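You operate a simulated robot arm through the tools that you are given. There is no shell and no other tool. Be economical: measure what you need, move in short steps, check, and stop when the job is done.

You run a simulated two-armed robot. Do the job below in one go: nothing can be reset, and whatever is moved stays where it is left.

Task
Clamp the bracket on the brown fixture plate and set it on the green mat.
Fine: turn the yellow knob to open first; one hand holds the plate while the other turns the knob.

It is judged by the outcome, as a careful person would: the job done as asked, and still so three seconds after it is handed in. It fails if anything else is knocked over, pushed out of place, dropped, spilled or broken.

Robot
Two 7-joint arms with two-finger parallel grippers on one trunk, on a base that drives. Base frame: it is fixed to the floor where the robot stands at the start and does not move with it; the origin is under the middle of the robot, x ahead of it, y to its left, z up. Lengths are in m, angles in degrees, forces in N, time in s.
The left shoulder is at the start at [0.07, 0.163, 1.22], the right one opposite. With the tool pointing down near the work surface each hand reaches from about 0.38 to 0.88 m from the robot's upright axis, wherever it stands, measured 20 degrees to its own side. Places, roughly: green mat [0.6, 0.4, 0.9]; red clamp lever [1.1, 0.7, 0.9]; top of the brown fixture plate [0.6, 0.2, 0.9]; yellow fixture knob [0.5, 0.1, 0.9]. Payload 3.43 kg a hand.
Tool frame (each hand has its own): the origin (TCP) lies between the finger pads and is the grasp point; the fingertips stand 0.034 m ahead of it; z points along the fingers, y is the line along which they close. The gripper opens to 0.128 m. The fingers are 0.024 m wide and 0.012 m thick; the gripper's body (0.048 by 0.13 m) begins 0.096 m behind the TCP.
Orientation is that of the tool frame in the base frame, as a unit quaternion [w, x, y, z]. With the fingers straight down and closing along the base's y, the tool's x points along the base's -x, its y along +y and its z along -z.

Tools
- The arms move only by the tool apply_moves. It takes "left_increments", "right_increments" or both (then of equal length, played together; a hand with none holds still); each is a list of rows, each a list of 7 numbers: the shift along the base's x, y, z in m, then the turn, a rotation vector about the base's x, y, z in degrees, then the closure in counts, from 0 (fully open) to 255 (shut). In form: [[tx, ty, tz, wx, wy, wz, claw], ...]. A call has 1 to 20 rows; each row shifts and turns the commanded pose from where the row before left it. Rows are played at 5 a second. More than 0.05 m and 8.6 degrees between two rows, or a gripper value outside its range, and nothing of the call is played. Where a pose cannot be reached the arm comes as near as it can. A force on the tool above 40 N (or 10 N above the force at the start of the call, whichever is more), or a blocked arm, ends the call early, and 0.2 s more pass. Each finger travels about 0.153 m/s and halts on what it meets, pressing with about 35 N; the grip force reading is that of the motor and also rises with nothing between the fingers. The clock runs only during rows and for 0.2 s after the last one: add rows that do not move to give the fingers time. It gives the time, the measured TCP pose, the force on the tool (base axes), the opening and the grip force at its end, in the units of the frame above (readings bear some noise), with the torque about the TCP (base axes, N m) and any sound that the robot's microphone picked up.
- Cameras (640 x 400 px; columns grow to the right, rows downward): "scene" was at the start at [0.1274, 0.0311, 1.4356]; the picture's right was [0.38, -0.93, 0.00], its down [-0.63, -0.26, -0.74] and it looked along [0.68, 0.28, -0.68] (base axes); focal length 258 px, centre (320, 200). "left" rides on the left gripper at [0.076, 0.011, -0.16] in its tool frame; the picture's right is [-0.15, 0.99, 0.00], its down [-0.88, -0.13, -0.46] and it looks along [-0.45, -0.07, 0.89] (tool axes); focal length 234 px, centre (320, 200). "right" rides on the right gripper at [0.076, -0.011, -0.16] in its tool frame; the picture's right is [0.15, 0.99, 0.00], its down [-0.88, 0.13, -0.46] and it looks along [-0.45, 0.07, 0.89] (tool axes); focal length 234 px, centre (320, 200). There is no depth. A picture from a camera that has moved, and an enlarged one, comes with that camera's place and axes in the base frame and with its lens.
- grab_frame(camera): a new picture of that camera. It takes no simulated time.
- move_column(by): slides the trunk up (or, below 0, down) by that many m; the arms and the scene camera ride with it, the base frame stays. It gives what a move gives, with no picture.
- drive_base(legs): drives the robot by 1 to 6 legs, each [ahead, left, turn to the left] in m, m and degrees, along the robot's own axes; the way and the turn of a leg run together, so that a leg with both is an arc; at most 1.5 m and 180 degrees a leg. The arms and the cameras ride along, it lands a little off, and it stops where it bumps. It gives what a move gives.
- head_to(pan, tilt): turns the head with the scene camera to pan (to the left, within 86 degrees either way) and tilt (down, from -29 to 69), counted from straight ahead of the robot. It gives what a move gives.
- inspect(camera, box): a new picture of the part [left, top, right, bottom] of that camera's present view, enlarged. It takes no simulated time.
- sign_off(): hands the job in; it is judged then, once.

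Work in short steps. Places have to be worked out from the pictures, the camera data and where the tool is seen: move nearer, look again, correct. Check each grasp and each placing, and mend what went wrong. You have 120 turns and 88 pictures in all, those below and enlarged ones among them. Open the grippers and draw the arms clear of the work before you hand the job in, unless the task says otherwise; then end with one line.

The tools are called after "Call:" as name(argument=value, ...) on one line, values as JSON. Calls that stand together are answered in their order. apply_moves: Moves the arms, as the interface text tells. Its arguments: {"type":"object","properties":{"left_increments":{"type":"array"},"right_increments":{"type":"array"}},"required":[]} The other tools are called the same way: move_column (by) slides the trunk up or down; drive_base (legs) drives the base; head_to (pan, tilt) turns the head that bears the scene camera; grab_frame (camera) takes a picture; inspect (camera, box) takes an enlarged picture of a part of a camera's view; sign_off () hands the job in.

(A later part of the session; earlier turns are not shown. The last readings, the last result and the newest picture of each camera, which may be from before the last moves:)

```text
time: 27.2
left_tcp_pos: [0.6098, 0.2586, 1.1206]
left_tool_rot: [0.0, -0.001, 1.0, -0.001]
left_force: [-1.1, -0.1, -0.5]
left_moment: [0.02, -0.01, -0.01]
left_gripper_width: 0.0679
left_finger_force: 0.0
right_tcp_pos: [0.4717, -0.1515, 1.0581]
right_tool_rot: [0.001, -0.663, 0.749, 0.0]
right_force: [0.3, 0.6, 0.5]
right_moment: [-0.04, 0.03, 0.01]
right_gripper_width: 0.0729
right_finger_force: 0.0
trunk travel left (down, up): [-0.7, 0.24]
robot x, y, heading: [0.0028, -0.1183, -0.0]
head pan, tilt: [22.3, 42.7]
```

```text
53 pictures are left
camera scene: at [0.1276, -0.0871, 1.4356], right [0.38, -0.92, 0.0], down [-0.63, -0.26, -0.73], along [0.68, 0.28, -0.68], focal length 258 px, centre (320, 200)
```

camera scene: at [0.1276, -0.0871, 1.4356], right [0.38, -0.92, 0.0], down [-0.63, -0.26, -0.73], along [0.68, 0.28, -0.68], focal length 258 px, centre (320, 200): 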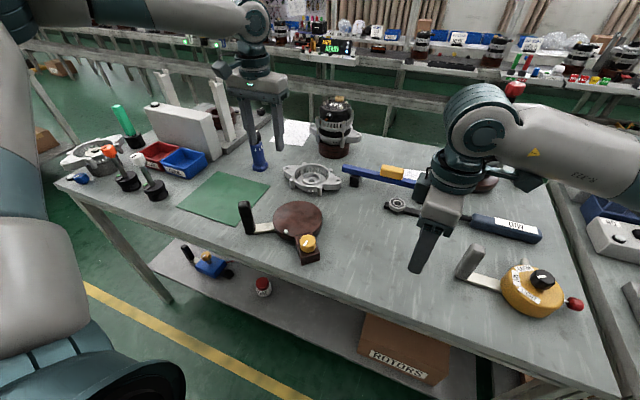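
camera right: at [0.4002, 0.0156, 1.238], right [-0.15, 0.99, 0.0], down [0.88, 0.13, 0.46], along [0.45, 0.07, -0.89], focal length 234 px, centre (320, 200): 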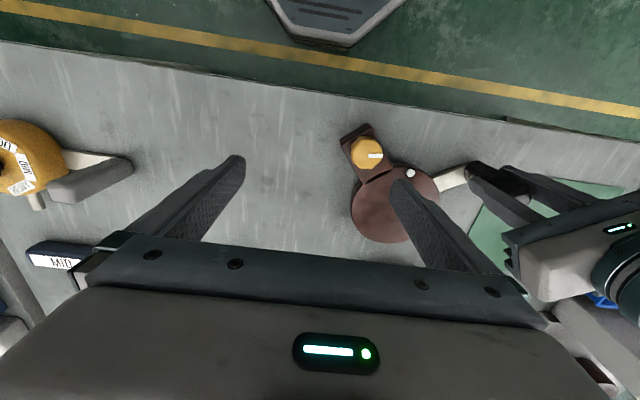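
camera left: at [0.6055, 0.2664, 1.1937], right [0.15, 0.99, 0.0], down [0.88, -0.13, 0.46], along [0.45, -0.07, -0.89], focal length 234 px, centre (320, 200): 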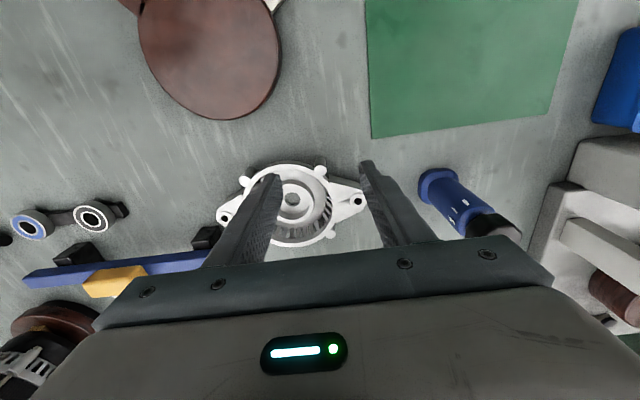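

Base moved cleanly. Now the left hand goes above the bracket at [0.747, 0.203], staying above it at first.

Call:
apply_moves(left_increments=[[0.045, -0.01, 0, 0, 0, 0, 120], [0.045, -0.015, -0.01, 0, 0, 0, 120], [0.037, -0.02, -0.02, 0, 0, 0, 120], [0.01, -0.01, -0.03, 0, 0, 0, 120], [0, 0, -0.03, 0, 0, 0, 120], [0, 0, 0, 0, 0, 0, 120]])

Call:
grab_frame(camera="left")

```text
time: 28.6
left_tcp_pos: [0.7255, 0.2115, 1.0352]
left_tool_rot: [0.001, -0.001, 1.0, -0.001]
left_force: [-0.5, 0.9, -0.3]
left_moment: [0.03, 0.03, -0.02]
left_gripper_width: 0.068
left_finger_force: 0.1
left hand out of reach, approached as far as the arm can: row 4, 5
right_tcp_pos: [0.4706, -0.1523, 1.0581]
right_tool_rot: [-0.001, -0.663, 0.749, 0.0]
right_force: [1.0, 0.3, -0.4]
right_moment: [-0.01, -0.03, 0.01]
right_gripper_width: 0.0729
right_finger_force: 0.0
trunk travel left (down, up): [-0.7, 0.24]
robot x, y, heading: [0.0002, -0.1196, 0.1]
head pan, tilt: [22.3, 42.7]
```

```text
52 pictures are left
camera left: at [0.6493, 0.224, 1.1949], right [0.14, 0.99, 0.0], down [0.88, -0.13, 0.46], along [0.45, -0.07, -0.89], focal length 234 px, centre (320, 200)
```

left: 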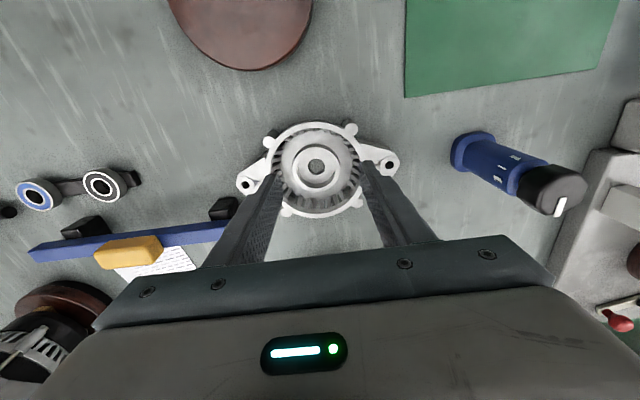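

Reach improved but still 2 cm short. I raise and retract the hand, then drive forward 0.08 m.

Call:
apply_moves(left_increments=[[-0.03, 0.0, 0.04, 0, 0, 0, 120], [-0.04, 0, 0.03, 0, 0, 0, 120], [-0.03, 0, 0.01, 0, 0, 0, 120], [0, 0, 0, 0, 0, 0, 120]])

Call:
drive_base(legs=[[0.08, 0, 0]])

```text
time: 29.6
left_tcp_pos: [0.6255, 0.2103, 1.1149]
left_tool_rot: [0.0, -0.001, 1.0, 0.0]
left_force: [0.0, -0.4, -0.1]
left_moment: [0.02, 0.02, 0.04]
left_gripper_width: 0.0677
left_finger_force: 0.1
right_tcp_pos: [0.4704, -0.1518, 1.0579]
right_tool_rot: [0.0, -0.662, 0.749, -0.001]
right_force: [0.4, 0.1, 0.6]
right_moment: [0.01, -0.01, -0.02]
right_gripper_width: 0.0728
right_finger_force: 0.1
trunk travel left (down, up): [-0.7, 0.24]
robot x, y, heading: [0.0008, -0.121, 0.2]
head pan, tilt: [22.3, 42.7]
```

```text
time: 30.7
left_tcp_pos: [0.7031, 0.2101, 1.116]
left_tool_rot: [0.0, -0.001, 1.0, 0.0]
left_force: [0.2, -0.9, -0.6]
left_moment: [-0.01, 0.02, 0.0]
left_gripper_width: 0.0677
left_finger_force: 0.0
right_tcp_pos: [0.5502, -0.1517, 1.0592]
right_tool_rot: [0.0, -0.662, 0.749, 0.0]
right_force: [-0.8, -0.4, 0.5]
right_moment: [-0.01, 0.03, -0.03]
right_gripper_width: 0.0727
right_finger_force: 0.0
trunk travel left (down, up): [-0.7, 0.24]
robot x, y, heading: [0.079, -0.1173, 0.0]
head pan, tilt: [22.3, 42.7]
```

Drove 0.08 without a bump. Now over the bracket and down to just above it.

Call:
apply_moves(left_increments=[[0.03, -0.003, -0.03, 0, 0, 0, 120], [0.014, -0.003, -0.035, 0, 0, 0, 120], [0, 0, -0.03, 0, 0, 0, 120], [0, 0, 0, 0, 0, 0, 120]])

Call:
inspect(camera="left", box=[220, 90, 420, 230])

```text
time: 31.7
left_tcp_pos: [0.7443, 0.2034, 1.0205]
left_tool_rot: [0.0, 0.0, 1.0, 0.0]
left_force: [0.2, -0.1, -0.3]
left_moment: [0.01, -0.04, 0.03]
left_gripper_width: 0.0677
left_finger_force: 0.0
right_tcp_pos: [0.5505, -0.1523, 1.0591]
right_tool_rot: [-0.001, -0.663, 0.749, 0.0]
right_force: [-0.6, 0.6, -1.1]
right_moment: [0.0, 0.01, -0.01]
right_gripper_width: 0.0728
right_finger_force: 0.1
trunk travel left (down, up): [-0.7, 0.24]
robot x, y, heading: [0.0756, -0.1179, -0.0]
head pan, tilt: [22.3, 42.7]
```

```text
2.86 times, centred on (320, 160) of left
camera zoom: at [0.669, 0.2149, 1.1804], right [0.14, 0.99, 0.0], down [0.88, -0.13, 0.46], along [0.45, -0.07, -0.89], focal length 669 px, centre (320, 314)
```

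zoom: 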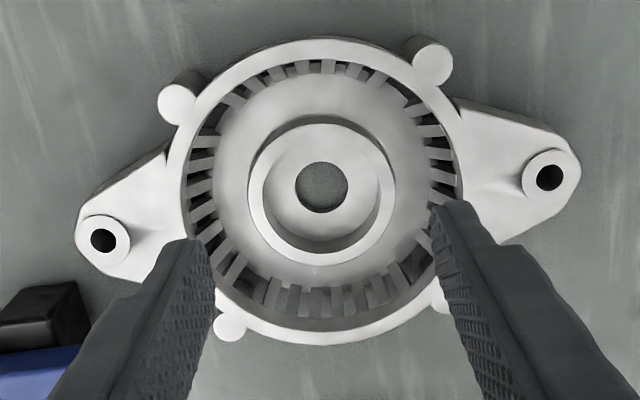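

Boss centre ≈ [0.749, 0.203]. I set the opening to ~0.064, correct 5 mm forward, and descend with the tips just over the boss.

Call:
apply_moves(left_increments=[[0.005, 0, -0.02, 0, 0, 0, 127], [0, 0, -0.03, 0, 0, 0, 127], [0, 0, -0.015, 0, 0, 0, 127], [0, 0, 0, 0, 0, 0, 127]])

Call:
inspect(camera="left", box=[220, 90, 420, 230])

Call:
inspect(camera="scene", box=[220, 140, 360, 240])

```text
time: 32.7
left_tcp_pos: [0.7533, 0.2051, 0.9565]
left_tool_rot: [0.0, -0.001, 1.0, 0.0]
left_force: [-1.0, -0.1, 0.2]
left_moment: [0.01, -0.01, -0.02]
left_gripper_width: 0.0643
left_finger_force: 0.1
right_tcp_pos: [0.5502, -0.1517, 1.0587]
right_tool_rot: [0.0, -0.663, 0.749, 0.0]
right_force: [-0.6, 0.5, -0.6]
right_moment: [0.01, 0.04, 0.0]
right_gripper_width: 0.073
right_finger_force: 0.0
trunk travel left (down, up): [-0.7, 0.24]
robot x, y, heading: [0.079, -0.1169, 0.0]
head pan, tilt: [22.3, 42.7]
```

```text
2.86 times, centred on (320, 160) of left
camera zoom: at [0.6774, 0.2172, 1.1162], right [0.14, 0.99, 0.0], down [0.88, -0.13, 0.46], along [0.45, -0.07, -0.89], focal length 669 px, centre (320, 314)
```

zoom: 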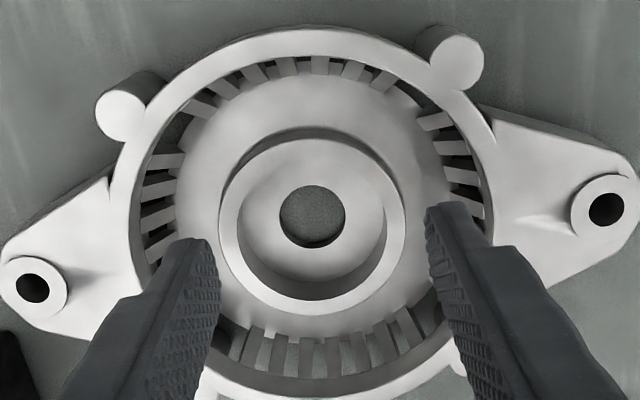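

```text
4.00 times, centred on (290, 190) of scene
camera zoom: at [0.2066, -0.0881, 1.4356], right [0.38, -0.93, 0.0], down [-0.63, -0.26, -0.74], along [0.68, 0.28, -0.68], focal length 1031 px, centre (440, 240)
```

zoom: 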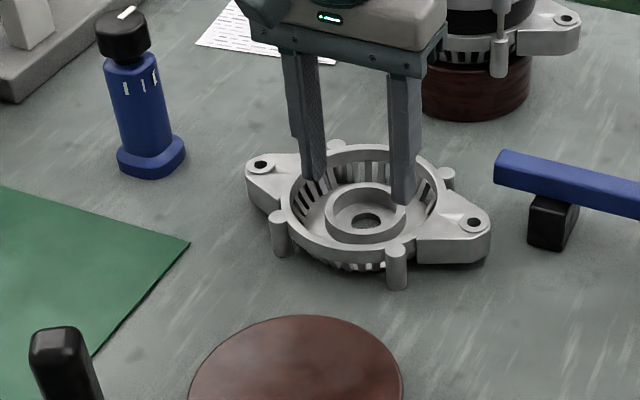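

The boss centre reads [0.750, 0.203]; hand is ~2–3 mm off. I correct and descend 22 mm, then close gently.

Call:
apply_moves(left_increments=[[-0.003, -0.002, 0, 0, 0, 0, 127], [0, 0, -0.012, 0, 0, 0, 127], [0, 0, -0.01, 0, 0, 0, 127], [0, 0, 0, 0, 0, 0, 127]])

Call:
inspect(camera="left", box=[220, 90, 420, 230])

```text
time: 33.7
left_tcp_pos: [0.7505, 0.2036, 0.9355]
left_tool_rot: [0.003, 0.0, 1.0, 0.0]
left_force: [1.5, 1.1, 16.0]
left_moment: [-0.45, -0.13, 0.17]
left_gripper_width: 0.0637
left_finger_force: 0.0
right_tcp_pos: [0.5498, -0.1519, 1.0588]
right_tool_rot: [0.001, -0.663, 0.749, 0.0]
right_force: [-0.1, -0.2, 0.3]
right_moment: [-0.01, 0.02, -0.02]
right_gripper_width: 0.0725
right_finger_force: 0.1
trunk travel left (down, up): [-0.7, 0.24]
robot x, y, heading: [0.0813, -0.118, 0.1]
head pan, tilt: [22.3, 42.7]
```

```text
2.86 times, centred on (320, 160) of left
camera zoom: at [0.6737, 0.2146, 1.0958], right [0.14, 0.99, 0.0], down [0.88, -0.13, 0.46], along [0.46, -0.07, -0.89], focal length 669 px, centre (320, 314)
```

zoom: 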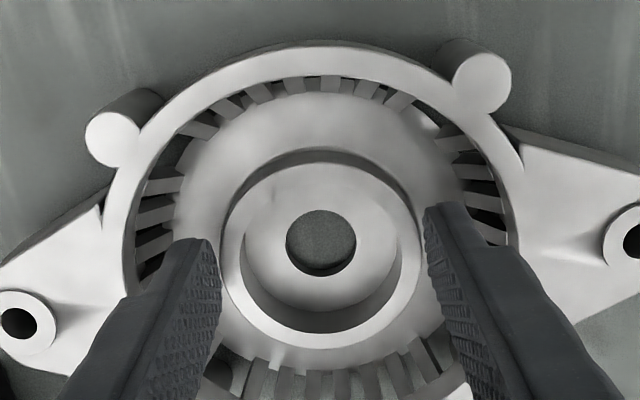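

Tips have touched the cup floor (16 N) with the boss between them. I ease up 2 mm and close.

Call:
apply_moves(left_increments=[[0, 0, 0.003, 0, 0, 0, 127], [0, 0, 0, 0, 0, 0, 200], [0, 0, 0, 0, 0, 0, 255], [0, 0, 0, 0, 0, 0, 255], [0, 0, 0, 0, 0, 0, 255]])

```text
time: 34.9
left_tcp_pos: [0.7493, 0.2028, 0.9367]
left_tool_rot: [0.0, 0.0, 1.0, -0.001]
left_force: [-0.1, 0.1, -0.4]
left_moment: [0.03, -0.02, 0.01]
left_gripper_width: 0.0
left_finger_force: 32.7
right_tcp_pos: [0.5503, -0.1509, 1.0601]
right_tool_rot: [0.0, -0.663, 0.749, 0.0]
right_force: [-0.6, -0.3, 0.0]
right_moment: [0.05, -0.03, -0.03]
right_gripper_width: 0.0728
right_finger_force: 0.1
trunk travel left (down, up): [-0.7, 0.24]
robot x, y, heading: [0.0792, -0.1173, -0.0]
head pan, tilt: [22.3, 42.7]
```

The fingers closed fully, passing above the boss, so the contact was elsewhere. Look before going on.

Call:
inspect(camera="left", box=[220, 90, 420, 230])

Call:
inspect(camera="scene", box=[260, 150, 360, 220])

```text
2.86 times, centred on (320, 160) of left
camera zoom: at [0.674, 0.2149, 1.0969], right [0.14, 0.99, 0.0], down [0.88, -0.13, 0.46], along [0.45, -0.07, -0.89], focal length 669 px, centre (320, 314)
```

zoom: 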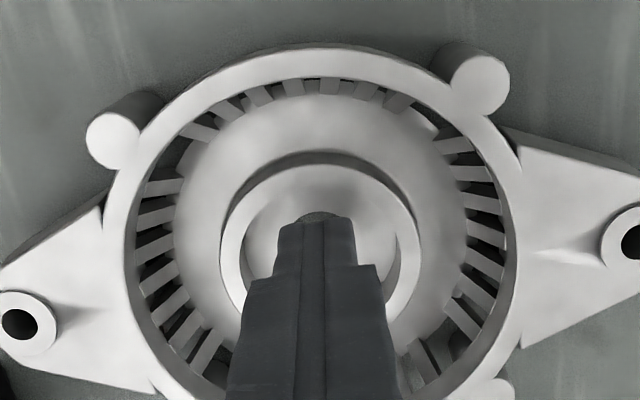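

```text
5.71 times, centred on (310, 185) of scene
camera zoom: at [0.2067, -0.088, 1.4356], right [0.38, -0.93, 0.0], down [-0.63, -0.26, -0.74], along [0.68, 0.28, -0.68], focal length 1473 px, centre (377, 286)
```

zoom: 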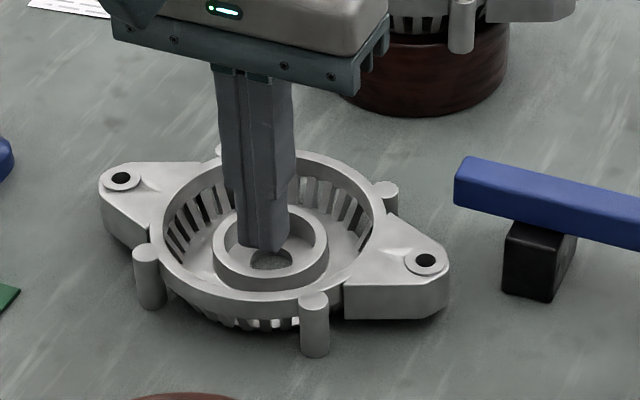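

The boss is too shallow (top ≈0.89; whole bracket only ≈27 mm tall). Better: grasp the outer rim (Ø≈0.118) between bosses, closing along a 163° axis, which also keeps the fingers off the lamp later. Centre re-estimated [0.755, 0.2025]. I rise, open, and turn the wrist 73°.

Call:
apply_moves(left_increments=[[0, 0, 0.04, 0, 0, 0, 255], [0, 0, 0.03, 0, 0, 8, 0], [0, 0, 0, 0, 0, 8, 0], [0, 0, 0, 0, 0, 8, 0], [0, 0, 0, 0, 0, 8, 0], [0, 0, 0, 0, 0, 8, 0], [0, 0, 0, 0, 0, 8, 0], [0, 0, 0, 0, 0, 8, 0], [0, 0, 0, 0, 0, 8, 0], [0.004, 0, 0, 0, 0, 8, 0], [0, 0, 0, 0, 0, 1, 0], [0, 0, 0, 0, 0, 0, 0]])

Call:
grab_frame(camera="left")

```text
time: 37.5
left_tcp_pos: [0.7548, 0.2021, 1.006]
left_tool_rot: [0.0, -0.596, 0.803, 0.0]
left_force: [0.5, 0.4, -0.2]
left_moment: [0.01, 0.0, -0.01]
left_gripper_width: 0.128
left_finger_force: 0.0
right_tcp_pos: [0.5501, -0.1519, 1.0583]
right_tool_rot: [0.0, -0.663, 0.749, 0.0]
right_force: [-1.4, 0.3, -0.3]
right_moment: [0.01, -0.02, 0.01]
right_gripper_width: 0.0729
right_finger_force: 0.1
trunk travel left (down, up): [-0.7, 0.24]
robot x, y, heading: [0.0828, -0.1206, 0.1]
head pan, tilt: [22.3, 42.7]
```

```text
45 pictures are left
camera left: at [0.7212, 0.1342, 1.1669], right [-0.9, 0.43, 0.0], down [0.38, 0.8, 0.46], along [0.19, 0.41, -0.89], focal length 234 px, centre (320, 200)
```

left: 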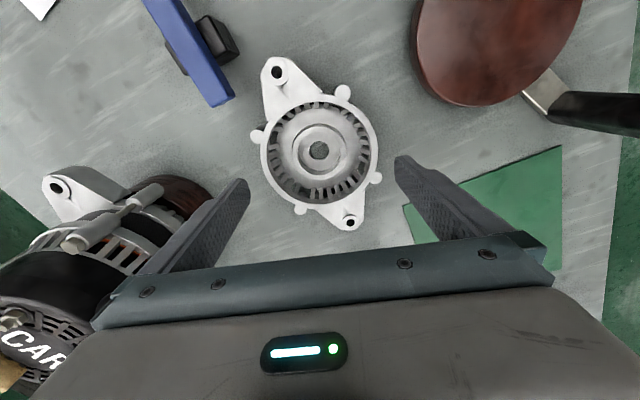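

The rim centre sits on the TCP axis column (320), well aligned. Let me zoom to check rim width against the finger opening.

Call:
inspect(camera="left", box=[220, 50, 420, 230])

```text
2.22 times, centred on (320, 140) of left
camera zoom: at [0.7212, 0.1342, 1.1669], right [-0.9, 0.43, 0.0], down [0.38, 0.8, 0.46], along [0.19, 0.41, -0.89], focal length 520 px, centre (320, 333)
```

zoom: 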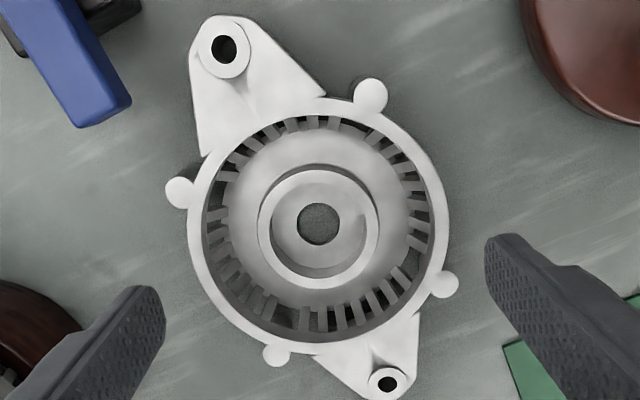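

Rim Ø ≈ 0.120 with the top near z≈0.93, against a 0.128 opening: feasible since it is centred. I descend partway and check again.

Call:
apply_moves(left_increments=[[0, 0, -0.015, 0, 0, 0, 0], [0, 0, -0.015, 0, 0, 0, 0], [0, 0, 0, 0, 0, 0, 0]])

Call:
inspect(camera="left", box=[220, 50, 420, 230])

```text
time: 38.3
left_tcp_pos: [0.7536, 0.2005, 0.9782]
left_tool_rot: [0.0, -0.595, 0.803, 0.0]
left_force: [0.1, 0.2, -0.4]
left_moment: [0.02, -0.01, 0.0]
left_gripper_width: 0.1281
left_finger_force: 0.1
right_tcp_pos: [0.5509, -0.151, 1.0584]
right_tool_rot: [0.0, -0.663, 0.749, 0.001]
right_force: [0.4, 0.0, 0.6]
right_moment: [-0.02, -0.05, 0.0]
right_gripper_width: 0.0729
right_finger_force: 0.1
trunk travel left (down, up): [-0.7, 0.24]
robot x, y, heading: [0.0798, -0.1225, 0.1]
head pan, tilt: [22.3, 42.7]
```

```text
2.22 times, centred on (320, 140) of left
camera zoom: at [0.7213, 0.1324, 1.1379], right [-0.9, 0.43, 0.0], down [0.38, 0.8, 0.46], along [0.2, 0.41, -0.89], focal length 520 px, centre (320, 333)
```

zoom: 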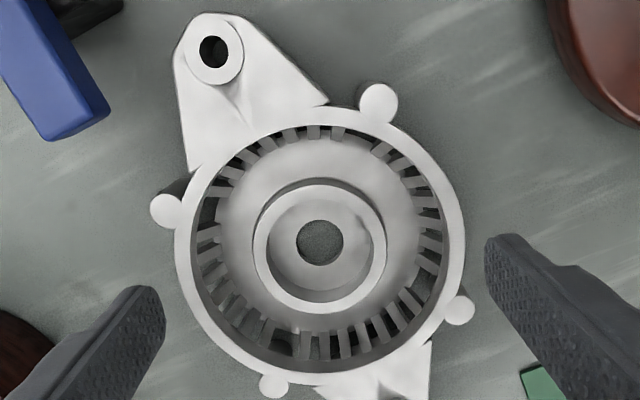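

Rescaled: rim Ø 0.121, top z≈0.935, centred on the fingers, posts cleared. I descend 37 mm and close.

Call:
apply_moves(left_increments=[[0, 0, -0.012, 0, 0, 0, 0], [0, 0, -0.015, 0, 0, 0, 0], [0, 0, -0.01, 0, 0, 0, 0], [0, 0, 0, 0, 0, 0, 0], [0, 0, 0, 0, 0, 0, 60], [0, 0, 0, 0, 0, 0, 255], [0, 0, 0, 0, 0, 0, 255]])

```text
time: 39.2
left_tcp_pos: [0.7585, 0.2014, 0.9492]
left_tool_rot: [0.007, -0.597, 0.802, -0.008]
left_force: [-7.0, 0.2, 24.1]
left_moment: [-0.51, -1.11, -0.07]
left_gripper_width: 0.1278
left_finger_force: 0.1
right_tcp_pos: [0.5493, -0.1515, 1.0611]
right_tool_rot: [0.002, -0.663, 0.749, 0.0]
right_force: [-0.4, -0.2, -0.9]
right_moment: [-0.03, 0.03, 0.0]
right_gripper_width: 0.0728
right_finger_force: 0.2
trunk travel left (down, up): [-0.7, 0.24]
robot x, y, heading: [0.0816, -0.1211, 0.2]
head pan, tilt: [22.3, 42.7]
stopped in row 4 (left hand): the force on the tool passed its limit (the readings are from after the stop); the commanded pose is now the measured one
```

Contact on the +x finger (24 N). I lift slightly and look.

Call:
apply_moves(left_increments=[[0, 0, 0.02, 0, 0, 0, 0], [0, 0, 0.0, 0, 0, 0, 0]])

Call:
inspect(camera="left", box=[220, 50, 420, 230])

Call:
inspect(camera="scene", box=[260, 140, 360, 220])

```text
time: 39.9
left_tcp_pos: [0.7582, 0.2028, 0.9645]
left_tool_rot: [0.005, -0.596, 0.803, -0.004]
left_force: [-0.6, -0.4, 0.0]
left_moment: [-0.01, -0.01, 0.0]
left_gripper_width: 0.1279
left_finger_force: 0.0
right_tcp_pos: [0.55, -0.1514, 1.059]
right_tool_rot: [0.0, -0.662, 0.749, 0.0]
right_force: [0.6, 0.7, -0.2]
right_moment: [0.04, -0.01, -0.03]
right_gripper_width: 0.073
right_finger_force: 0.1
trunk travel left (down, up): [-0.7, 0.24]
robot x, y, heading: [0.0772, -0.1168, -0.1]
head pan, tilt: [22.3, 42.7]
```

```text
2.22 times, centred on (320, 140) of left
camera zoom: at [0.7227, 0.1349, 1.1247], right [-0.9, 0.43, -0.01], down [0.37, 0.81, 0.46], along [0.21, 0.41, -0.89], focal length 520 px, centre (320, 333)
```

zoom: 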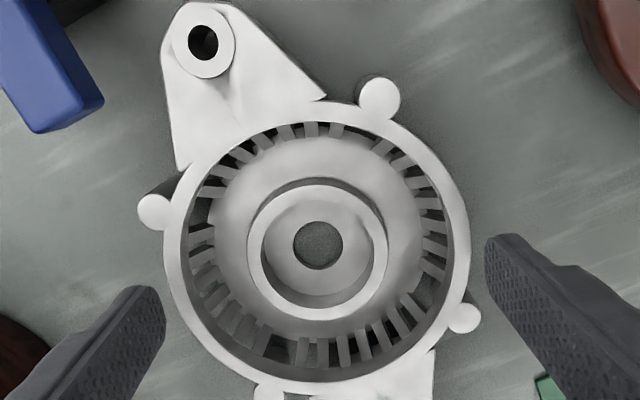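

```text
5.00 times, centred on (310, 180) of scene
camera zoom: at [0.206, -0.0881, 1.4356], right [0.38, -0.92, 0.0], down [-0.63, -0.26, -0.74], along [0.68, 0.28, -0.68], focal length 1289 px, centre (370, 300)
```

zoom: 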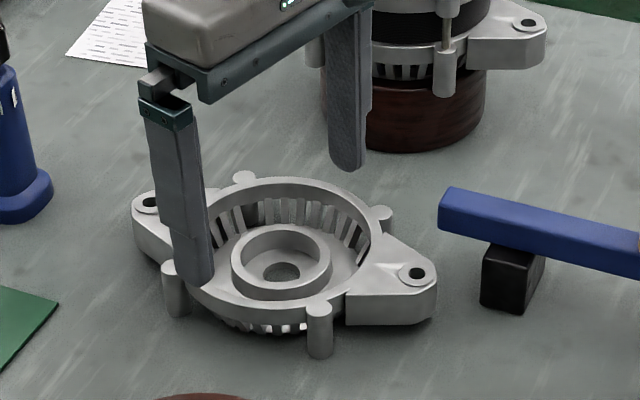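

The rim fits too tightly to trust. Switch: pinch the rim wall on the near side (one finger inside the cup, one outside, between two posts). I rise and shift to about [0.7015, 0.2195], narrowing the opening.

Call:
apply_moves(left_increments=[[0, 0, 0.03, 0, 0, 0, 0], [-0.03, 0.009, 0.01, 0, 0, 0, 100], [-0.0265, 0.008, 0, 0, 0, 0, 185], [0, 0, 0, 0, 0, 0, 185], [0, 0, -0.03, 0, 0, 0, 185], [0, 0, 0, 0, 0, 0, 185]])

Call:
inspect(camera="left", box=[220, 50, 420, 230])

Call:
inspect(camera="scene", box=[260, 140, 360, 220])

```text
time: 41.2
left_tcp_pos: [0.7021, 0.2199, 0.9747]
left_tool_rot: [0.005, -0.597, 0.802, -0.006]
left_force: [0.2, -0.3, 0.8]
left_moment: [0.02, 0.0, -0.02]
left_gripper_width: 0.0352
left_finger_force: 0.0
right_tcp_pos: [0.5501, -0.1513, 1.059]
right_tool_rot: [0.0, -0.663, 0.749, -0.001]
right_force: [-0.3, 0.2, -0.4]
right_moment: [-0.02, -0.01, -0.02]
right_gripper_width: 0.0728
right_finger_force: 0.1
trunk travel left (down, up): [-0.7, 0.24]
robot x, y, heading: [0.0808, -0.1197, 0.2]
head pan, tilt: [22.3, 42.7]
```

```text
2.22 times, centred on (320, 140) of left
camera zoom: at [0.6673, 0.1525, 1.1348], right [-0.91, 0.43, -0.01], down [0.37, 0.81, 0.46], along [0.21, 0.41, -0.89], focal length 520 px, centre (320, 333)
```

zoom: 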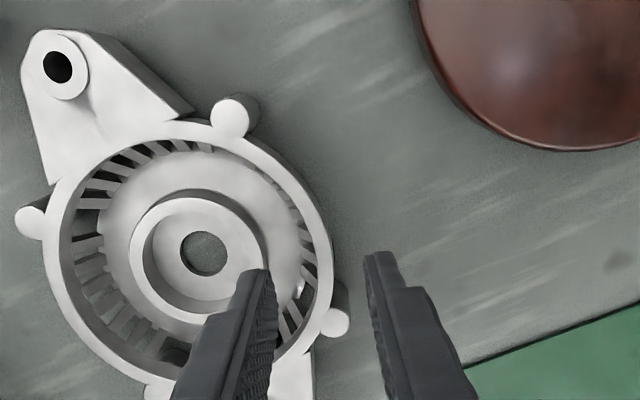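

```text
5.00 times, centred on (310, 180) of scene
camera zoom: at [0.206, -0.0879, 1.4357], right [0.38, -0.92, 0.0], down [-0.63, -0.26, -0.74], along [0.68, 0.28, -0.68], focal length 1289 px, centre (370, 300)
```

zoom: 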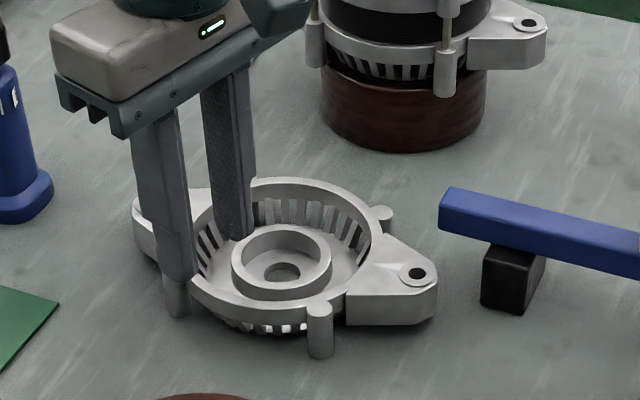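

The rim wall lies at mid-gap. I narrow slightly, descend 33 mm staying above the boss, then close.

Call:
apply_moves(left_increments=[[-0.001, -0.003, 0, 0, 0, 0, 197], [0, 0, -0.013, 0, 0, 0, 197], [0, 0, -0.01, 0, 0, 0, 197], [0, 0, -0.01, 0, 0, 0, 197], [0, 0, 0, 0, 0, 0, 197], [0, 0, 0, 0, 0, 0, 255], [0, 0, 0, 0, 0, 0, 255]])

Call:
inspect(camera="left", box=[220, 50, 420, 230])

```text
time: 42.9
left_tcp_pos: [0.7002, 0.2151, 0.9406]
left_tool_rot: [0.005, -0.596, 0.803, -0.005]
left_force: [-1.1, 0.4, 0.3]
left_moment: [0.19, 0.2, -0.06]
left_gripper_width: 0.008
left_finger_force: 34.8
right_tcp_pos: [0.551, -0.1512, 1.0587]
right_tool_rot: [0.0, -0.662, 0.749, -0.001]
right_force: [-0.1, 0.2, -0.6]
right_moment: [0.0, 0.01, -0.01]
right_gripper_width: 0.0728
right_finger_force: 0.0
trunk travel left (down, up): [-0.7, 0.24]
robot x, y, heading: [0.0773, -0.1182, -0.2]
head pan, tilt: [22.3, 42.7]
```

```text
2.22 times, centred on (320, 140) of left
camera zoom: at [0.6657, 0.1479, 1.1006], right [-0.9, 0.43, -0.01], down [0.37, 0.81, 0.46], along [0.21, 0.41, -0.89], focal length 520 px, centre (320, 333)
```

zoom: 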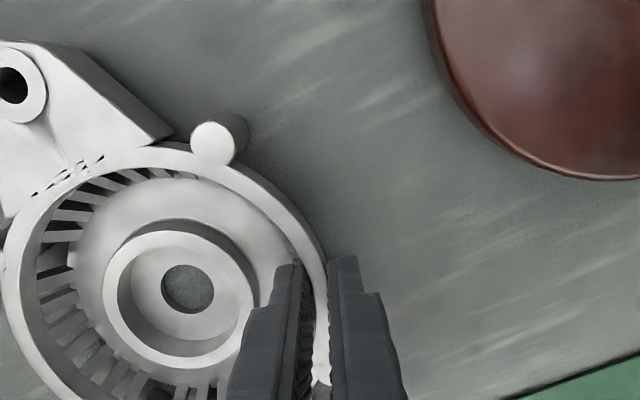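

The wall is gripped (0.008 m). I lift a few centimetres and check for tilt.

Call:
apply_moves(left_increments=[[0, 0, 0.01, 0, 0, 0, 255], [0, 0, 0.02, 0, 0, 0, 255], [0, 0, 0.03, 0, 0, 0, 255], [0, 0, 0.02, 0, 0, 0, 255], [0, 0, 0, 0, 0, 0, 255], [0, 0, 0, 0, 0, 0, 255]])

Call:
inspect(camera="scene", box=[230, 130, 370, 240])

```text
time: 44.2
left_tcp_pos: [0.7002, 0.2158, 1.0233]
left_tool_rot: [0.005, -0.596, 0.803, -0.005]
left_force: [0.2, -0.3, 0.0]
left_moment: [-0.01, 0.01, 0.04]
left_gripper_width: 0.0001
left_finger_force: 33.3
right_tcp_pos: [0.5512, -0.1516, 1.0586]
right_tool_rot: [0.0, -0.663, 0.749, 0.0]
right_force: [-0.8, -0.3, 0.3]
right_moment: [0.03, 0.02, 0.02]
right_gripper_width: 0.0728
right_finger_force: 0.1
trunk travel left (down, up): [-0.7, 0.24]
robot x, y, heading: [0.0741, -0.1185, 0.0]
head pan, tilt: [22.3, 42.7]
```

```text
3.64 times, centred on (300, 185) of scene
camera zoom: at [0.2067, -0.0877, 1.4356], right [0.38, -0.92, 0.0], down [-0.63, -0.26, -0.74], along [0.68, 0.28, -0.68], focal length 938 px, centre (393, 254)
```

zoom: 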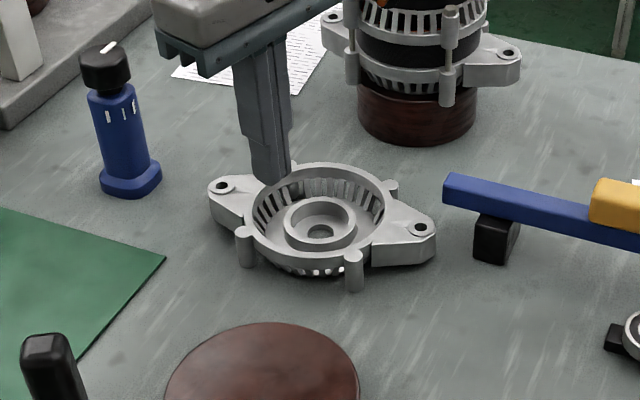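

It slipped off: only the top few mm were pinched (contact data put the rim top at ≈0.915). I reopen and look to re-centre for a deeper pinch.

Call:
apply_moves(left_increments=[[0, 0, 0, 0, 0, 0, 207], [0, 0, -0.04, 0, 0, 0, 207], [0, 0, -0.01, 0, 0, 0, 207], [0, 0, 0, 0, 0, 0, 207]])

Call:
inspect(camera="left", box=[200, 50, 440, 230])

```text
time: 45.2
left_tcp_pos: [0.7007, 0.2152, 0.9723]
left_tool_rot: [0.005, -0.597, 0.802, -0.006]
left_force: [-0.5, -0.5, 0.2]
left_moment: [0.04, -0.01, 0.03]
left_gripper_width: 0.0237
left_finger_force: 0.0
right_tcp_pos: [0.5497, -0.1516, 1.0585]
right_tool_rot: [0.0, -0.663, 0.748, 0.0]
right_force: [0.5, 0.2, -0.6]
right_moment: [0.0, -0.02, 0.03]
right_gripper_width: 0.0728
right_finger_force: 0.1
trunk travel left (down, up): [-0.7, 0.24]
robot x, y, heading: [0.0783, -0.1215, 0.1]
head pan, tilt: [22.3, 42.7]
```

```text
2.22 times, centred on (320, 140) of left
camera zoom: at [0.6654, 0.1472, 1.1314], right [-0.9, 0.43, -0.01], down [0.37, 0.81, 0.46], along [0.21, 0.41, -0.89], focal length 520 px, centre (320, 333)
```

zoom: 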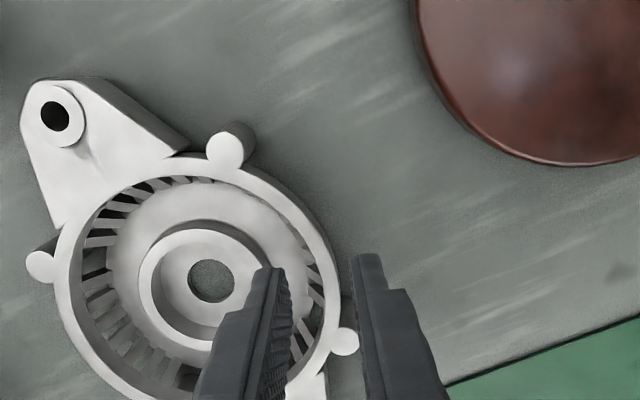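

The bracket slid ~9 mm; its centre is now ≈[0.760, 0.209]. I re-centre on the wall and go deeper (tip ≈0.896).

Call:
apply_moves(left_increments=[[0.0015, 0.0105, 0, 0, 0, 0, 207], [0, 0, -0.015, 0, 0, 0, 207], [0, 0, -0.012, 0, 0, 0, 207], [0, 0, -0.008, 0, 0, 0, 207], [0, 0, -0.006, 0, 0, 0, 207], [0, 0, 0, 0, 0, 0, 207]])

Call:
inspect(camera="left", box=[200, 50, 440, 230])

```text
time: 46.6
left_tcp_pos: [0.7007, 0.2284, 0.9311]
left_tool_rot: [0.004, -0.596, 0.803, -0.005]
left_force: [0.5, 0.5, 0.0]
left_moment: [0.02, 0.02, 0.02]
left_gripper_width: 0.0243
left_finger_force: 0.1
right_tcp_pos: [0.5488, -0.151, 1.0578]
right_tool_rot: [0.0, -0.664, 0.748, 0.0]
right_force: [-0.1, 0.3, -0.2]
right_moment: [0.02, -0.01, 0.01]
right_gripper_width: 0.0726
right_finger_force: 0.0
trunk travel left (down, up): [-0.7, 0.24]
robot x, y, heading: [0.0768, -0.1218, -0.2]
head pan, tilt: [22.3, 42.7]
```

```text
2.22 times, centred on (320, 140) of left
camera zoom: at [0.6668, 0.1601, 1.0906], right [-0.9, 0.43, -0.01], down [0.37, 0.81, 0.46], along [0.21, 0.41, -0.89], focal length 520 px, centre (320, 333)
```

zoom: 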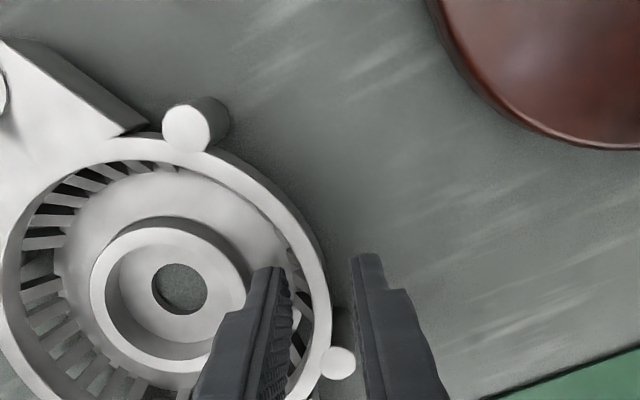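

No contact, well placed. I go 4 mm deeper and close.

Call:
apply_moves(left_increments=[[0, 0, -0.004, 0, 0, 0, 207], [0, 0, 0, 0, 0, 0, 230], [0, 0, 0, 0, 0, 0, 255], [0, 0, 0, 0, 0, 0, 255], [0, 0, 0.006, 0, 0, 0, 255], [0, 0, 0.006, 0, 0, 0, 255], [0, 0, 0, 0, 0, 0, 255], [0, 0, 0, 0, 0, 0, 255]])

Call:
inspect(camera="scene", box=[230, 130, 370, 240])

```text
time: 48.5
left_tcp_pos: [0.7014, 0.2273, 0.9407]
left_tool_rot: [0.004, -0.596, 0.803, -0.005]
left_force: [0.4, -0.3, -5.5]
left_moment: [0.13, 0.35, 0.02]
left_gripper_width: 0.0073
left_finger_force: 34.9
right_tcp_pos: [0.5502, -0.1518, 1.0594]
right_tool_rot: [0.0, -0.663, 0.749, 0.0]
right_force: [0.1, -0.1, 0.1]
right_moment: [-0.01, 0.04, 0.05]
right_gripper_width: 0.0729
right_finger_force: 0.0
trunk travel left (down, up): [-0.7, 0.24]
robot x, y, heading: [0.0796, -0.1216, -0.0]
head pan, tilt: [22.3, 42.7]
```

```text
3.64 times, centred on (300, 185) of scene
camera zoom: at [0.2073, -0.0875, 1.4355], right [0.38, -0.92, 0.0], down [-0.63, -0.26, -0.73], along [0.68, 0.28, -0.68], focal length 938 px, centre (393, 254)
```

zoom: 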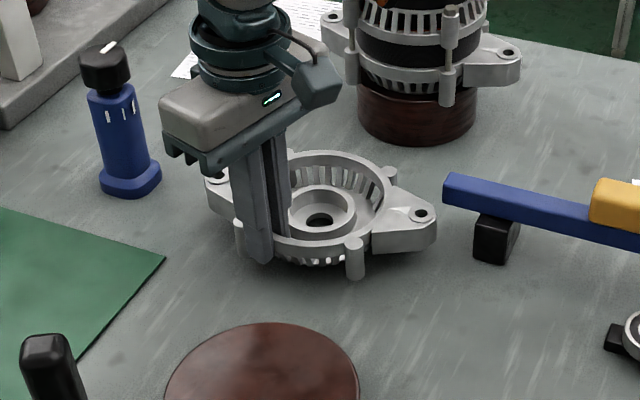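

The bracket is up (−5.5 N weight, 0.35 N·m). I lift higher and check it hangs level.

Call:
apply_moves(left_increments=[[0, 0, 0.015, 0, 0, 0, 255], [0, 0, 0.015, 0, 0, 0, 255], [0, 0, 0.015, 0, 0, 0, 255], [0, 0, 0.015, 0, 0, 0, 255], [0, 0, 0, 0, 0, 0, 255]])

Call:
inspect(camera="scene", box=[230, 130, 370, 240])

Call:
grab_frame(camera="left")

```text
time: 49.6
left_tcp_pos: [0.7035, 0.2278, 0.9973]
left_tool_rot: [0.004, -0.596, 0.803, -0.004]
left_force: [0.3, 0.9, -6.5]
left_moment: [0.1, 0.37, -0.02]
left_gripper_width: 0.0074
left_finger_force: 35.0
right_tcp_pos: [0.5524, -0.1504, 1.0579]
right_tool_rot: [0.0, -0.663, 0.749, 0.001]
right_force: [0.4, 0.5, 0.0]
right_moment: [0.0, 0.02, -0.05]
right_gripper_width: 0.0728
right_finger_force: 0.0
trunk travel left (down, up): [-0.7, 0.24]
robot x, y, heading: [0.0822, -0.1172, 0.2]
head pan, tilt: [22.3, 42.7]
```

```text
3.64 times, centred on (300, 185) of scene
camera zoom: at [0.2079, -0.0873, 1.4355], right [0.38, -0.92, 0.0], down [-0.63, -0.26, -0.73], along [0.68, 0.28, -0.68], focal length 938 px, centre (393, 254)
```

zoom: 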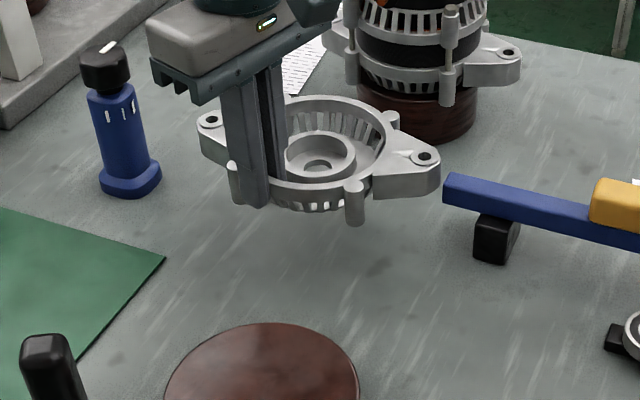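

```text
32 pictures are left
camera left: at [0.6686, 0.1591, 1.1575], right [-0.9, 0.43, -0.01], down [0.37, 0.81, 0.46], along [0.21, 0.41, -0.89], focal length 234 px, centre (320, 200)
```

left: 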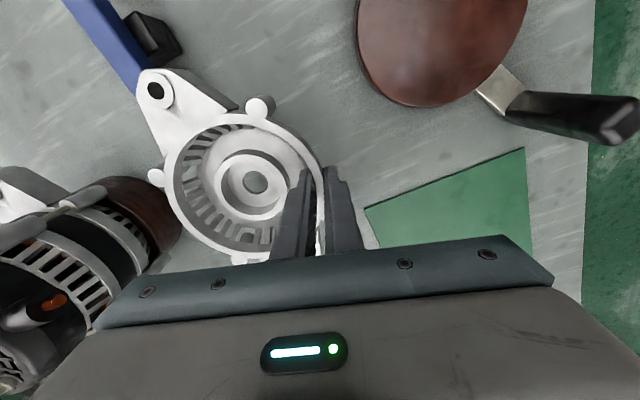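

The bracket hangs level, ears rotated about +7°. Plate centre re-derived ≈[0.561, 0.159], top ≈0.92. I'll raise, carry it over the plate with −7° of turn (TCP target [0.505, 0.183]), staying high.

Call:
apply_moves(left_increments=[[0, 0, 0.04, 0, 0, 0, 255], [-0.03, -0.006, 0.01, 0, 0, -2, 255], [-0.04, -0.008, 0, 0, 0, -2, 255], [-0.04, -0.008, 0, 0, 0, -2, 255], [-0.04, -0.01, 0, 0, 0, -1, 255], [-0.03, -0.006, 0, 0, 0, 0, 255], [-0.0185, -0.006, 0, 0, 0, 0, 255], [0, 0, -0.02, 0, 0, 0, 255], [0, 0, 0, 0, 0, 0, 255]])

Call:
inspect(camera="scene", box=[200, 170, 360, 280])

Call:
grab_frame(camera="left")

```text
time: 51.6
left_tcp_pos: [0.5041, 0.1826, 1.0307]
left_tool_rot: [0.004, -0.546, 0.838, -0.005]
left_force: [-0.5, -1.5, -6.5]
left_moment: [0.13, 0.38, 0.02]
left_gripper_width: 0.0074
left_finger_force: 35.1
right_tcp_pos: [0.5499, -0.1511, 1.0598]
right_tool_rot: [0.0, -0.663, 0.749, 0.0]
right_force: [0.4, -0.4, 0.5]
right_moment: [0.02, -0.02, 0.03]
right_gripper_width: 0.0728
right_finger_force: 0.0
trunk travel left (down, up): [-0.7, 0.24]
robot x, y, heading: [0.0818, -0.1207, -0.1]
head pan, tilt: [22.3, 42.7]
```

```text
3.64 times, centred on (280, 225) of scene
camera zoom: at [0.2065, -0.0874, 1.4356], right [0.38, -0.92, 0.0], down [-0.63, -0.26, -0.74], along [0.68, 0.28, -0.68], focal length 938 px, centre (466, 109)
```

zoom: 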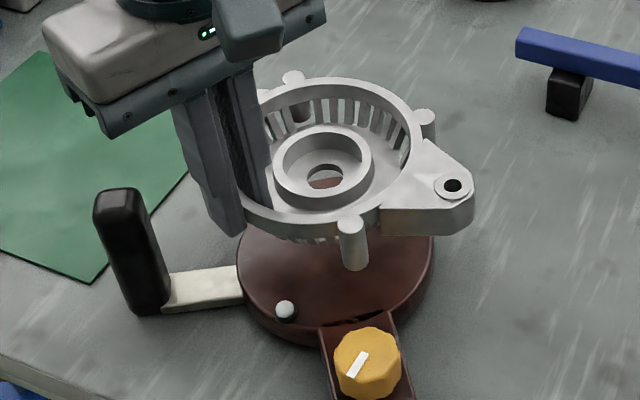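

```text
30 pictures are left
camera left: at [0.4605, 0.1193, 1.1894], right [-0.85, 0.53, -0.01], down [0.47, 0.76, 0.46], along [0.26, 0.38, -0.89], focal length 234 px, centre (320, 200)
```

left: 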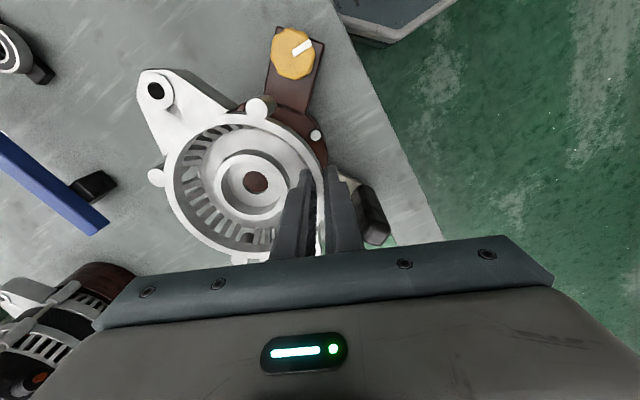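

Bracket bore at about [0.555, 0.156], need +6/+3 mm. I correct and lower to just above the plate, then creep down until the force shows contact.

Call:
apply_moves(left_increments=[[0.006, 0.003, 0, 0, 0, 0, 255], [0, 0, -0.02, 0, 0, 0, 255], [0, 0, -0.02, 0, 0, 0, 255], [0, 0, -0.009, 0, 0, 0, 255], [0, 0, 0, 0, 0, 0, 255]])

Call:
inspect(camera="scene", box=[220, 190, 340, 270])

```text
time: 52.9
left_tcp_pos: [0.5096, 0.1868, 0.9792]
left_tool_rot: [0.004, -0.547, 0.837, -0.004]
left_force: [0.1, 0.0, -5.8]
left_moment: [0.15, 0.32, -0.03]
left_gripper_width: 0.0075
left_finger_force: 34.9
right_tcp_pos: [0.5502, -0.1502, 1.0586]
right_tool_rot: [0.0, -0.663, 0.749, 0.0]
right_force: [0.6, 0.1, 0.1]
right_moment: [0.03, -0.03, 0.02]
right_gripper_width: 0.0727
right_finger_force: 0.1
trunk travel left (down, up): [-0.7, 0.24]
robot x, y, heading: [0.0784, -0.1191, -0.2]
head pan, tilt: [22.3, 42.7]
```

```text
5.00 times, centred on (280, 230) of scene
camera zoom: at [0.207, -0.0876, 1.4356], right [0.38, -0.92, 0.0], down [-0.63, -0.26, -0.73], along [0.68, 0.28, -0.68], focal length 1289 px, centre (520, 50)
```

zoom: 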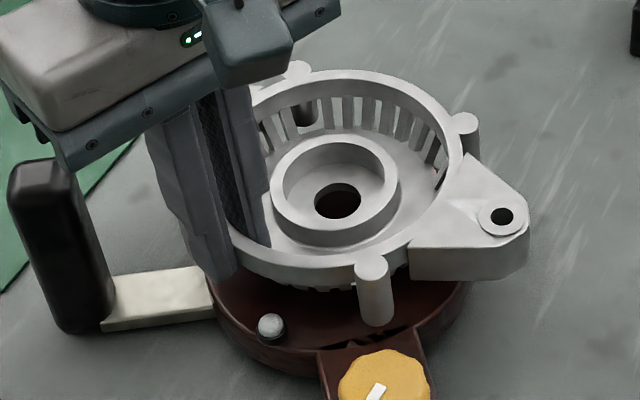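

Positioned over the plate. I creep down in 3 mm steps to contact.

Call:
apply_moves(left_increments=[[0, 0, -0.004, 0, 0, 0, 255], [0, 0, -0.003, 0, 0, 0, 255], [0, 0, -0.003, 0, 0, 0, 255], [0, 0, 0, 0, 0, 0, 255]])

```text
time: 53.9
left_tcp_pos: [0.5096, 0.1859, 0.9704]
left_tool_rot: [0.005, -0.545, 0.838, -0.005]
left_force: [-0.4, -0.1, -6.5]
left_moment: [0.14, 0.31, 0.01]
left_gripper_width: 0.0076
left_finger_force: 34.5
right_tcp_pos: [0.5514, -0.1513, 1.0578]
right_tool_rot: [-0.001, -0.663, 0.748, 0.0]
right_force: [-0.5, 0.2, 0.0]
right_moment: [-0.01, 0.01, 0.0]
right_gripper_width: 0.0729
right_finger_force: 0.0
trunk travel left (down, up): [-0.7, 0.24]
robot x, y, heading: [0.0815, -0.1204, -0.1]
head pan, tilt: [22.3, 42.7]
```

No contact yet; continuing in small steps.

Call:
apply_moves(left_increments=[[0, 0, -0.003, 0, 0, 0, 255], [0, 0, -0.003, 0, 0, 0, 255], [0, 0, 0, 0, 0, 0, 255]])

```text
time: 54.6
left_tcp_pos: [0.5103, 0.1866, 0.9622]
left_tool_rot: [0.005, -0.547, 0.837, -0.006]
left_force: [0.6, -0.9, -5.9]
left_moment: [0.13, 0.34, 0.02]
left_gripper_width: 0.0076
left_finger_force: 35.2
right_tcp_pos: [0.5495, -0.151, 1.0596]
right_tool_rot: [0.0, -0.663, 0.749, -0.001]
right_force: [0.9, -0.5, -0.5]
right_moment: [0.0, 0.0, 0.01]
right_gripper_width: 0.0727
right_finger_force: 0.0
trunk travel left (down, up): [-0.7, 0.24]
robot x, y, heading: [0.0779, -0.115, -0.0]
head pan, tilt: [22.3, 42.7]
```

Call:
apply_moves(left_increments=[[0, 0, -0.003, 0, 0, 0, 255], [0, 0, -0.003, 0, 0, 0, 255], [0, 0, 0, 0, 0, 0, 255]])

Call:
inspect(camera="scene", box=[220, 190, 340, 270])

```text
time: 55.5
left_tcp_pos: [0.5102, 0.1859, 0.9587]
left_tool_rot: [0.007, -0.546, 0.838, -0.006]
left_force: [3.7, 5.0, 21.1]
left_moment: [0.32, 0.17, -0.01]
left_gripper_width: 0.0075
left_finger_force: 35.3
right_tcp_pos: [0.5501, -0.1518, 1.0593]
right_tool_rot: [0.0, -0.663, 0.749, 0.0]
right_force: [-0.2, -0.1, -0.4]
right_moment: [0.02, -0.03, 0.0]
right_gripper_width: 0.0728
right_finger_force: 0.2
trunk travel left (down, up): [-0.7, 0.24]
robot x, y, heading: [0.0798, -0.1159, -0.1]
head pan, tilt: [22.3, 42.7]
```

```text
5.00 times, centred on (280, 230) of scene
camera zoom: at [0.2057, -0.0885, 1.4359], right [0.38, -0.92, 0.0], down [-0.63, -0.26, -0.74], along [0.68, 0.28, -0.68], focal length 1289 px, centre (520, 50)
```

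zoom: 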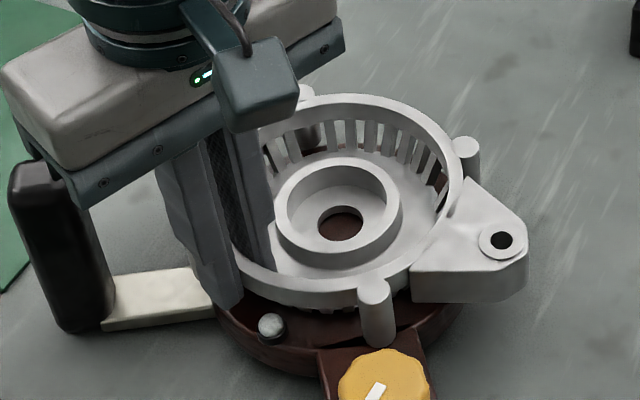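

The bracket is resting on the plate (21 N) with the bore at ≈[0.566, 0.159], essentially centred. I ease off, open slightly and lift away.

Call:
apply_moves(left_increments=[[0, 0, 0.002, 0, 0, 0, 255], [0, 0, 0, 0, 0, 0, 207], [0, 0, 0, 0, 0, 0, 207], [0, 0, 0.015, 0, 0, 0, 207], [0, 0, 0.03, 0, 0, 0, 207], [0, 0, 0.045, 0, 0, 0, 207], [0, 0, 0, 0, 0, 0, 150]])

Call:
inspect(camera="scene", box=[220, 190, 340, 270])

```text
time: 57.0
left_tcp_pos: [0.5136, 0.1853, 1.0497]
left_tool_rot: [0.003, -0.547, 0.837, -0.005]
left_force: [0.2, 0.1, -0.7]
left_moment: [-0.02, 0.0, 0.04]
left_gripper_width: 0.0527
left_finger_force: 0.0
right_tcp_pos: [0.5509, -0.1515, 1.058]
right_tool_rot: [0.0, -0.662, 0.749, 0.001]
right_force: [0.6, -0.1, -1.0]
right_moment: [-0.05, 0.01, -0.01]
right_gripper_width: 0.0724
right_finger_force: 0.1
trunk travel left (down, up): [-0.7, 0.24]
robot x, y, heading: [0.0785, -0.1163, 0.1]
head pan, tilt: [22.3, 42.7]
```

```text
5.00 times, centred on (280, 230) of scene
camera zoom: at [0.2078, -0.0877, 1.4355], right [0.38, -0.92, 0.0], down [-0.63, -0.26, -0.73], along [0.68, 0.28, -0.68], focal length 1289 px, centre (520, 50)
```

zoom: 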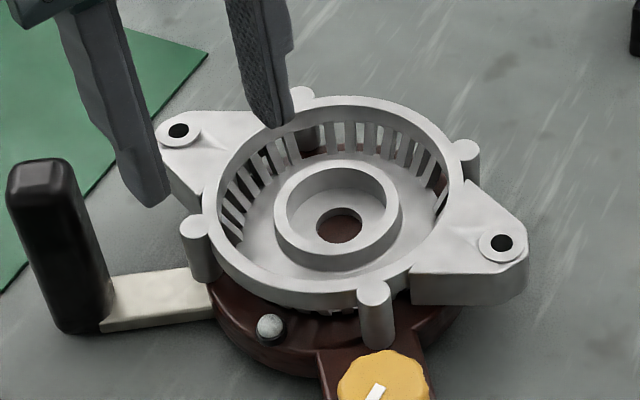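

The bracket sits level on the plate. Now regrip the handle with the left hand: move over it, rotate back to 32°, and check.

Call:
apply_moves(left_increments=[[0, 0, 0.035, 0, 0, -5, 130], [-0.005, 0.02, 0, 0, 0, -7, 130], [-0.01, 0.03, 0, 0, 0, -8, 130], [-0.005, 0.03, 0, 0, 0, -8, 130], [-0.003, 0.006, 0, 0, 0, -6, 130], [0, 0, 0, 0, 0, 0, 130]])

Call:
inspect(camera="left", box=[220, 80, 420, 205])

```text
time: 58.5
left_tcp_pos: [0.4847, 0.2726, 1.0841]
left_tool_rot: [0.003, -0.277, 0.961, -0.006]
left_force: [-0.7, 0.5, 0.0]
left_moment: [-0.01, 0.0, 0.01]
left_gripper_width: 0.0628
left_finger_force: 0.1
right_tcp_pos: [0.5494, -0.1516, 1.0591]
right_tool_rot: [0.0, -0.663, 0.749, 0.0]
right_force: [-0.5, -0.4, -0.8]
right_moment: [0.02, 0.0, 0.02]
right_gripper_width: 0.073
right_finger_force: 0.0
trunk travel left (down, up): [-0.7, 0.24]
robot x, y, heading: [0.0814, -0.119, -0.1]
head pan, tilt: [22.3, 42.7]
```

```text
3.20 times, centred on (320, 142) of left
camera zoom: at [0.4127, 0.2445, 1.2447], right [-0.4, 0.92, -0.01], down [0.81, 0.36, 0.46], along [0.43, 0.17, -0.89], focal length 749 px, centre (320, 384)
```

zoom: 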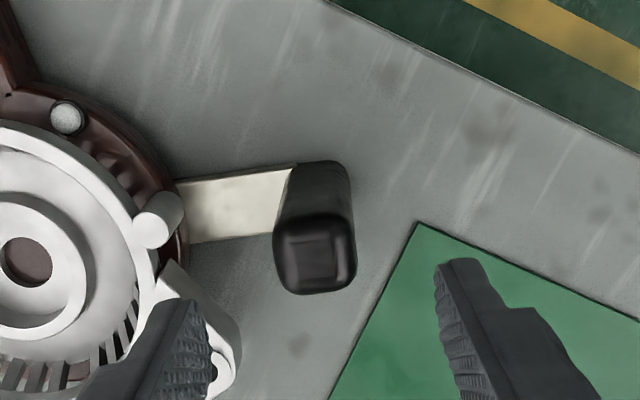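

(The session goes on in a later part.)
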